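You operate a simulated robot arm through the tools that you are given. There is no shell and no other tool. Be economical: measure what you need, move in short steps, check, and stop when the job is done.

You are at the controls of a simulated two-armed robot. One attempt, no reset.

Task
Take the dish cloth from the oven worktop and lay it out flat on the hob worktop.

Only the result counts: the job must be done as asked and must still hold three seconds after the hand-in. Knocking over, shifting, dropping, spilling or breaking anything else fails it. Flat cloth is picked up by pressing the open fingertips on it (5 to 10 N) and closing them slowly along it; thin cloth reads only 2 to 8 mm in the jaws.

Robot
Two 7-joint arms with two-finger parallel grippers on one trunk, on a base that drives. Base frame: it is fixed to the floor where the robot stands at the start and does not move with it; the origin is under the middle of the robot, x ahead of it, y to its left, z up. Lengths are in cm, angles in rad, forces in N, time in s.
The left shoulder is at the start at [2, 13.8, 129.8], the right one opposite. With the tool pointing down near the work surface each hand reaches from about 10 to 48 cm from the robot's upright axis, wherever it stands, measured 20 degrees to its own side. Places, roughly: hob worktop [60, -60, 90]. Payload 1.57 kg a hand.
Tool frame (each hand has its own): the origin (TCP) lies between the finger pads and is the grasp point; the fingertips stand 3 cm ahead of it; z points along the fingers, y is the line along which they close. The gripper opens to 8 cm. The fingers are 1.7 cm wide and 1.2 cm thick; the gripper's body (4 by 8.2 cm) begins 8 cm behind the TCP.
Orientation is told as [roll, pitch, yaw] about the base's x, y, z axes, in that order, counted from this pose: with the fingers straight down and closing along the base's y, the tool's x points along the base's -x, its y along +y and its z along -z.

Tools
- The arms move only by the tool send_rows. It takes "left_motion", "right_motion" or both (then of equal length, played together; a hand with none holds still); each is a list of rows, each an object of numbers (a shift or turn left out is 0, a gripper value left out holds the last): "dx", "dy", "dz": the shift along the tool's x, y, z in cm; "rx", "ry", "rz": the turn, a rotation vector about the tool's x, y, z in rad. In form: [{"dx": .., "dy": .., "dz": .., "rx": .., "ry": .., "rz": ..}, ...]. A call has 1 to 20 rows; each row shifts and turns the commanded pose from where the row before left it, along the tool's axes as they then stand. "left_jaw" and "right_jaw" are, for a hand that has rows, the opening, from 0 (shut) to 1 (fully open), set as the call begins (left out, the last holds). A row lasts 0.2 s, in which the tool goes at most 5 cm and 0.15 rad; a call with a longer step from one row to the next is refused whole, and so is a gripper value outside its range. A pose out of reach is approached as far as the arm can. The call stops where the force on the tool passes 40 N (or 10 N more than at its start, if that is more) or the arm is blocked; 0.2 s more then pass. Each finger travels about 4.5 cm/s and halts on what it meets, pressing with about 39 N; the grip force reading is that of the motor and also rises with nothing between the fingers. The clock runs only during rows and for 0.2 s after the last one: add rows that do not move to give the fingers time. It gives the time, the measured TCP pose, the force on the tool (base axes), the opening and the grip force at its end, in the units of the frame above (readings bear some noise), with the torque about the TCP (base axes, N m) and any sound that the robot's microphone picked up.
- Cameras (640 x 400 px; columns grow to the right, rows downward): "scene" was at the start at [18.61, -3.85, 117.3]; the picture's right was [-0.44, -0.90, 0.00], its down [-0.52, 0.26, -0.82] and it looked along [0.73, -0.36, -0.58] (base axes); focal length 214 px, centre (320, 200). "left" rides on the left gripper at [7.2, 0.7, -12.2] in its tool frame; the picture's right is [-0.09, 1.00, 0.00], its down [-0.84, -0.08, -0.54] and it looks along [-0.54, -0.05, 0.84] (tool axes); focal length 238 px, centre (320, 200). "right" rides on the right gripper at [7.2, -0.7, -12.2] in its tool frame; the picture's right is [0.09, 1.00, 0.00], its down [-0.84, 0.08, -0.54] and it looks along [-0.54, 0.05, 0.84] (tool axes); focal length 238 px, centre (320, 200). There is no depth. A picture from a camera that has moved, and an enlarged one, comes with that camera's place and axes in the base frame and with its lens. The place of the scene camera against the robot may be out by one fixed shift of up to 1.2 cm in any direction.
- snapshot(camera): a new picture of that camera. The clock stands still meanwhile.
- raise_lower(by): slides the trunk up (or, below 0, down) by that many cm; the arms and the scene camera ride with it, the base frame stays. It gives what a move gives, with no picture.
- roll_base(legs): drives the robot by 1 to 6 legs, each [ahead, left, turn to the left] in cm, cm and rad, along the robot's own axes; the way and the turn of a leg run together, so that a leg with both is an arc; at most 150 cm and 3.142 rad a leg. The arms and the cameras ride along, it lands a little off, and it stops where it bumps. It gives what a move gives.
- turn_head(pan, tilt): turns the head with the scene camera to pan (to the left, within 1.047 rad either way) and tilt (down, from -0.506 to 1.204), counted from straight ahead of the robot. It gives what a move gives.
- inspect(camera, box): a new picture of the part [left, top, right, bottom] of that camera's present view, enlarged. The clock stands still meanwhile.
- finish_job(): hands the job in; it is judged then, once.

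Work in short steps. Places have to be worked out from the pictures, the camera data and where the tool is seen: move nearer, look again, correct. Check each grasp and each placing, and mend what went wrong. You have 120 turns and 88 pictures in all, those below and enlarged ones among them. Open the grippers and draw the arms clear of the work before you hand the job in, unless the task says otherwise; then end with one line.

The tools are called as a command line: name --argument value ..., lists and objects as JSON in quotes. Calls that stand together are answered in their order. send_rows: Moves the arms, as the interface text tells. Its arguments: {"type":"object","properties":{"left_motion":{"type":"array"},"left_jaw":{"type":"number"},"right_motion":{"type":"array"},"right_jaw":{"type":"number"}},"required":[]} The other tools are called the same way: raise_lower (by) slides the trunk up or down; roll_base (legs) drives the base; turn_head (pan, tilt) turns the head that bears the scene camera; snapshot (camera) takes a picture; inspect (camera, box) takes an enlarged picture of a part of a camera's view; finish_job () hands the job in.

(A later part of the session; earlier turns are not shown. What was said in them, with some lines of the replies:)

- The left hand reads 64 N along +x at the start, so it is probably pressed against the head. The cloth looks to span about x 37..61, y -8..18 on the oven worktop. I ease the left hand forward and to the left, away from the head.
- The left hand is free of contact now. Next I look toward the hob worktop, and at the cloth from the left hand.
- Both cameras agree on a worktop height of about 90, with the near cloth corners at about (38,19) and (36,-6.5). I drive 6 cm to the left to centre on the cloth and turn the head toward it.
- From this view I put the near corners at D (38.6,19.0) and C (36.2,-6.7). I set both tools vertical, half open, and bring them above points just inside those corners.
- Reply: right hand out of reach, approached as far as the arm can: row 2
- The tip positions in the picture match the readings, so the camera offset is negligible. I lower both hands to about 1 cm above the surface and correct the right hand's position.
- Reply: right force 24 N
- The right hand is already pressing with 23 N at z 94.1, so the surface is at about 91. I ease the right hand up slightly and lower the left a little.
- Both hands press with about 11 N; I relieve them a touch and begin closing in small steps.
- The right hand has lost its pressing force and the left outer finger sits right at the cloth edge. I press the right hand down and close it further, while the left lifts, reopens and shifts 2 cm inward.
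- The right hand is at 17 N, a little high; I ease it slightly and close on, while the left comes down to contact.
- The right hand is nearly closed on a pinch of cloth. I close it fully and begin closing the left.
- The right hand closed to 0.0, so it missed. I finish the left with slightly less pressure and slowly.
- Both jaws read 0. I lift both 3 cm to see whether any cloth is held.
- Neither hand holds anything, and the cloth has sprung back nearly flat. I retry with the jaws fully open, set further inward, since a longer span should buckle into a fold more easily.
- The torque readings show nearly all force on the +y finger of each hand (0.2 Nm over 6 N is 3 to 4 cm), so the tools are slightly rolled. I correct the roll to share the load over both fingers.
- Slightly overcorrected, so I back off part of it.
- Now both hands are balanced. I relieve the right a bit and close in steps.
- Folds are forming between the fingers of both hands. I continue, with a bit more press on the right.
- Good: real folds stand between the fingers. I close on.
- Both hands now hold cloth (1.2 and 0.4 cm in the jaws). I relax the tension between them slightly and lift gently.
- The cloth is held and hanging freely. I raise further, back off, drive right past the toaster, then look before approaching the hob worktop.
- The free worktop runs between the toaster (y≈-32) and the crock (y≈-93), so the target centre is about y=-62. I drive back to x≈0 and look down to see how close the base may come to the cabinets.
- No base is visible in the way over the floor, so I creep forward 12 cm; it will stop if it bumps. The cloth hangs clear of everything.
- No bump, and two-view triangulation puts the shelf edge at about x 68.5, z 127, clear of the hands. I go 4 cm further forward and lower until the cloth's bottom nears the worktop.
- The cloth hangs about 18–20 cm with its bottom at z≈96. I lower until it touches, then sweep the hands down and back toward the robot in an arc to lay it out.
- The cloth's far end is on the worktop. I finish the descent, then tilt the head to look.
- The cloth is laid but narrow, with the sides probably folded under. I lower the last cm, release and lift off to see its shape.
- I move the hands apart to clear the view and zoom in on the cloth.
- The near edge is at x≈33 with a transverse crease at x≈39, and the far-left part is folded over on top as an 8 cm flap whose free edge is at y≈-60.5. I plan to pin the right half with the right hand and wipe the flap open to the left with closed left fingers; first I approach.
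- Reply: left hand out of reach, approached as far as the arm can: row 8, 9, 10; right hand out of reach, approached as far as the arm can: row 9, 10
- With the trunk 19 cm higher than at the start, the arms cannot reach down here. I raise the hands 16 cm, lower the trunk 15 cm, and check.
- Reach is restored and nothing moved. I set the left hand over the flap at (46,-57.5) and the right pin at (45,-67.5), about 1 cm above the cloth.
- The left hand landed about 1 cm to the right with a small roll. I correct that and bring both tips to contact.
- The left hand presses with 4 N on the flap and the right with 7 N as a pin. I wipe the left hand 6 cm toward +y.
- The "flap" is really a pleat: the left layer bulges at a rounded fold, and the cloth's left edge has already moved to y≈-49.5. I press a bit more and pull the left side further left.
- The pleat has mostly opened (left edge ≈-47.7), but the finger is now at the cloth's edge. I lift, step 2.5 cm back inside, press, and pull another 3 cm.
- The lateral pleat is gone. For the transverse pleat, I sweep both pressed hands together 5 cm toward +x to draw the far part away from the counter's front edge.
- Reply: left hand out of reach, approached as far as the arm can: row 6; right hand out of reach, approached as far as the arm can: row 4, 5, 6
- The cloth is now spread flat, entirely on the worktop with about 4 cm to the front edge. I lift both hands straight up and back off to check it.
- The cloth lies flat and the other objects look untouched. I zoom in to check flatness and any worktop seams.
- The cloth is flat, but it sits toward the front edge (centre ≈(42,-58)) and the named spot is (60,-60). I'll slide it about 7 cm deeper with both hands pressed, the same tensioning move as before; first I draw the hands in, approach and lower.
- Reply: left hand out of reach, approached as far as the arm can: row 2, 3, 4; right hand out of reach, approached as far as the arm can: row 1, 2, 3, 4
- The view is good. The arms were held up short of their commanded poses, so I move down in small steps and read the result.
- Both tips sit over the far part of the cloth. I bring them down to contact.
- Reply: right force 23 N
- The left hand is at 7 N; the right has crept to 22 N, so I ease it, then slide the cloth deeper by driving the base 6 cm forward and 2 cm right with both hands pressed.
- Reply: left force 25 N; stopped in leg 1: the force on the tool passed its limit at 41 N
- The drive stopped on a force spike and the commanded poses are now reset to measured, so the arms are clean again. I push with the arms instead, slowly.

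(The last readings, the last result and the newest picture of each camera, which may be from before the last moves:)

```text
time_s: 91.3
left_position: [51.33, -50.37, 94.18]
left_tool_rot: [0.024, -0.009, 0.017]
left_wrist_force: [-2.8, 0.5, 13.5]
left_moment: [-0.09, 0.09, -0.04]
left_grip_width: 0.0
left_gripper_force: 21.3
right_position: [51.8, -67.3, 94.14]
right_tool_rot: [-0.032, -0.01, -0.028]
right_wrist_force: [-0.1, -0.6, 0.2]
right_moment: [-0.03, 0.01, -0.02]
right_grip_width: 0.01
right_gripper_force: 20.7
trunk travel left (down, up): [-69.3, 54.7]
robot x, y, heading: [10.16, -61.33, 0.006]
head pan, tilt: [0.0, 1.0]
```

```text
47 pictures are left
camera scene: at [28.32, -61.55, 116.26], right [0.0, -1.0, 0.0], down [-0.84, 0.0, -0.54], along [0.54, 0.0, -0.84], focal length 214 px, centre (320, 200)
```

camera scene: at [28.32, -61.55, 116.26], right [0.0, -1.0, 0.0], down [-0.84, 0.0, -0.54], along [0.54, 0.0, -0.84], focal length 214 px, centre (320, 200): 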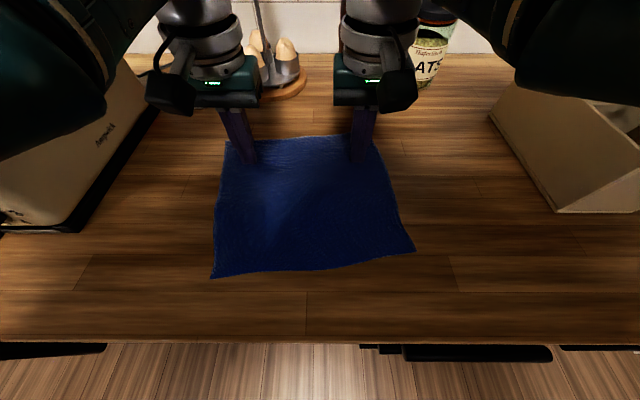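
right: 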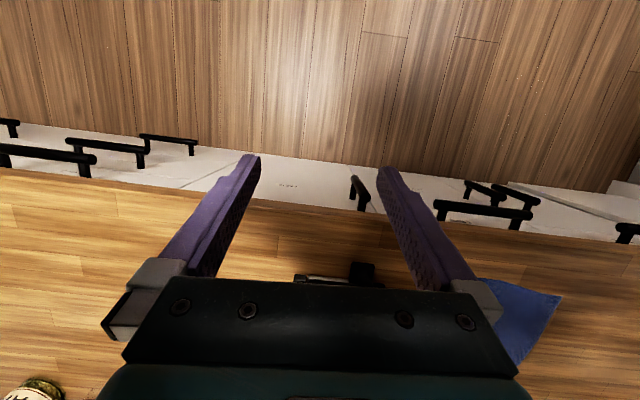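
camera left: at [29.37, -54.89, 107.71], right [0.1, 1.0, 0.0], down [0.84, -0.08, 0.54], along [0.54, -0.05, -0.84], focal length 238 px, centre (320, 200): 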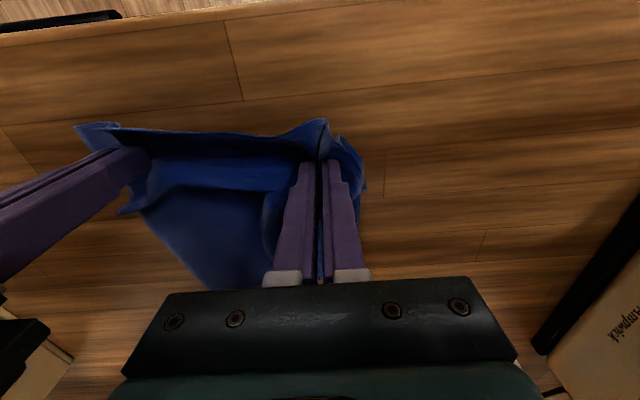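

The whole cloth slid deeper and stays flat, with its near edge now at x≈34. One more 3 cm push with a little more press on the right.

send_rows --left_motion '[{"dz": -0.02}, {}, {"dx": -0.6, "dy": -0.1}, {"dx": -0.6, "dy": -0.1}, {"dx": -0.6, "dy": -0.1}, {"dx": -0.6, "dy": -0.1}, {"dx": -0.6, "dy": -0.1}, {}]' --right_motion '[{"dz": 0.06}, {"dz": 0.02}, {"dx": -0.6, "dy": -0.1}, {"dx": -0.6, "dy": -0.1}, {"dx": -0.6, "dy": -0.1}, {"dx": -0.6, "dy": -0.1}, {"dx": -0.6, "dy": -0.1}, {}]'

snapshot --camera "scene"

```text
time_s: 93.1
left_position: [54.28, -50.77, 94.22]
left_tool_rot: [0.025, -0.008, 0.015]
left_wrist_force: [-3.8, -0.4, 11.6]
left_moment: [-0.05, 0.13, -0.02]
left_grip_width: 0.01
left_gripper_force: 21.4
right_position: [53.81, -68.32, 94.55]
right_tool_rot: [-0.031, -0.011, -0.028]
right_wrist_force: [-1.2, 0.8, 0.0]
right_moment: [-0.01, -0.01, 0.02]
right_grip_width: 0.0
right_gripper_force: 21.0
right hand out of reach, approached as far as the arm can: row 6, 7
trunk travel left (down, up): [-69.3, 54.7]
robot x, y, heading: [10.17, -61.92, 0.006]
head pan, tilt: [0.0, 1.0]
```

```text
46 pictures are left
camera scene: at [28.31, -61.56, 116.25], right [0.0, -1.0, 0.0], down [-0.84, 0.0, -0.54], along [0.54, 0.0, -0.84], focal length 214 px, centre (320, 200)
```

scene: 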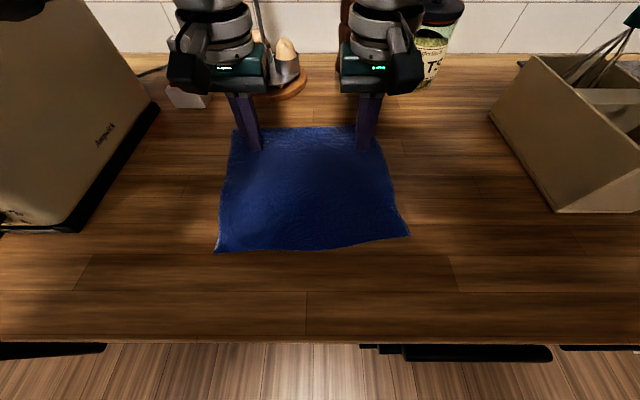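

The cloth is flat and now centred at about (49,-60). I lift both hands straight up, back away, open the grippers, and do a final check.

send_rows --left_motion '[{"dz": -0.5}, {"dz": -1.5}, {"dz": -3}, {"dz": -3}, {"dz": -3}, {}]' --right_motion '[{"dz": -0.5}, {"dz": -1.5}, {"dz": -3}, {"dz": -3}, {"dz": -3}, {}]'

raise_lower --by 8

roll_base --legs '[[-35, 0, 0]]'

send_rows --left_motion '[{"dy": 2}, {"dy": 2}, {}, {}, {}]' --right_motion '[{"dy": -2}, {"dy": -2}, {}, {}, {}]' --left_jaw 1.0 --right_jaw 1.0

turn_head --pan 0 --tilt 0.75

snapshot --camera "scene"

inspect --camera "scene" --box '[220, 120, 420, 245]'

```text
time_s: 94.5
left_position: [54.21, -51.09, 105.18]
left_tool_rot: [0.023, -0.008, 0.017]
left_wrist_force: [-0.2, 0.3, -0.6]
left_moment: [-0.01, -0.02, 0.0]
left_grip_width: 0.0
left_gripper_force: 21.4
right_position: [53.68, -68.03, 105.62]
right_tool_rot: [-0.03, -0.011, -0.029]
right_wrist_force: [0.2, 0.4, 0.5]
right_moment: [0.0, 0.01, 0.0]
right_grip_width: 0.02
right_gripper_force: 21.5
trunk travel left (down, up): [-69.3, 54.7]
robot x, y, heading: [10.72, -61.55, 0.002]
head pan, tilt: [0.0, 1.0]
```

```text
time_s: 95.7
left_position: [54.2, -51.12, 113.14]
left_tool_rot: [0.024, -0.008, 0.015]
left_wrist_force: [0.3, 0.2, -0.1]
left_moment: [-0.02, 0.01, -0.02]
left_grip_width: 0.0
left_gripper_force: 21.1
right_position: [53.83, -67.92, 113.5]
right_tool_rot: [-0.032, -0.01, -0.027]
right_wrist_force: [0.7, 0.5, -0.7]
right_moment: [-0.01, -0.03, -0.03]
right_grip_width: 0.0
right_gripper_force: 21.1
trunk travel left (down, up): [-77.3, 46.7]
robot x, y, heading: [10.69, -61.64, 0.005]
head pan, tilt: [0.0, 1.0]
```

```text
time_s: 98.0
left_position: [18.81, -51.1, 113.07]
left_tool_rot: [0.024, -0.008, 0.017]
left_wrist_force: [-0.1, 0.9, 0.1]
left_moment: [-0.06, -0.03, 0.0]
left_grip_width: 0.0
left_gripper_force: 21.3
right_position: [18.46, -67.94, 113.65]
right_tool_rot: [-0.033, -0.009, -0.025]
right_wrist_force: [0.3, 0.0, 0.3]
right_moment: [0.02, 0.01, -0.01]
right_grip_width: 0.0
right_gripper_force: 21.0
trunk travel left (down, up): [-77.3, 46.7]
robot x, y, heading: [-24.57, -61.87, 0.007]
head pan, tilt: [0.0, 1.0]
```

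```text
time_s: 99.2
left_position: [18.59, -47.01, 113.14]
left_tool_rot: [0.023, -0.007, 0.019]
left_wrist_force: [-0.1, -0.4, -0.4]
left_moment: [-0.04, 0.02, 0.01]
left_grip_width: 8.02
left_gripper_force: 0.1
right_position: [18.31, -72.06, 113.48]
right_tool_rot: [-0.031, -0.009, -0.023]
right_wrist_force: [-0.5, 0.6, 1.2]
right_moment: [-0.02, 0.0, -0.03]
right_grip_width: 7.99
right_gripper_force: 0.1
trunk travel left (down, up): [-77.3, 46.7]
robot x, y, heading: [-24.62, -61.72, 0.003]
head pan, tilt: [0.0, 1.0]
```

```text
time_s: 99.9
left_position: [18.65, -47.15, 113.24]
left_tool_rot: [0.025, -0.008, 0.017]
left_wrist_force: [0.7, -0.1, 0.0]
left_moment: [0.02, 0.03, -0.01]
left_grip_width: 7.99
left_gripper_force: 0.1
right_position: [18.34, -71.98, 113.59]
right_tool_rot: [-0.032, -0.012, -0.025]
right_wrist_force: [0.2, 0.3, 0.3]
right_moment: [-0.02, 0.04, -0.01]
right_grip_width: 8.0
right_gripper_force: 0.1
trunk travel left (down, up): [-77.3, 46.7]
robot x, y, heading: [-24.96, -61.87, 0.002]
head pan, tilt: [0.0, 0.75]
```

```text
45 pictures are left
camera scene: at [-5.77, -61.7, 126.15], right [0.01, -1.0, 0.0], down [-0.68, 0.0, -0.73], along [0.73, 0.0, -0.68], focal length 214 px, centre (320, 200)
```

scene: 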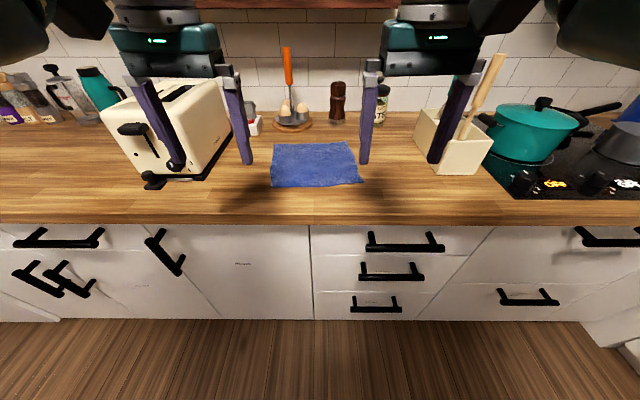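

```text
3.20 times, centred on (320, 182) of scene
camera zoom: at [-5.77, -61.7, 126.15], right [0.01, -1.0, 0.0], down [-0.68, 0.0, -0.73], along [0.73, 0.0, -0.68], focal length 686 px, centre (320, 256)
```

zoom: 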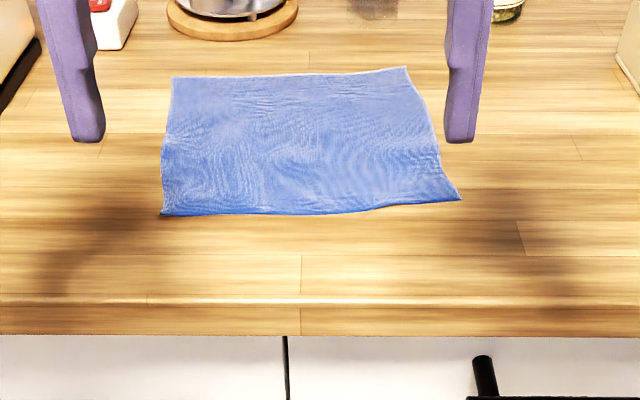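

The cloth lies flat and fully spread on the hob worktop, the grippers are open and clear of the work, and everything else stands where it was. I hand in.

finish_job

```text
The job is handed in.
```

The dish cloth is lying flat on the hob worktop, centred at about (49, -60). Both grippers are open and clear of the work, and in the last picture nothing else looked moved.
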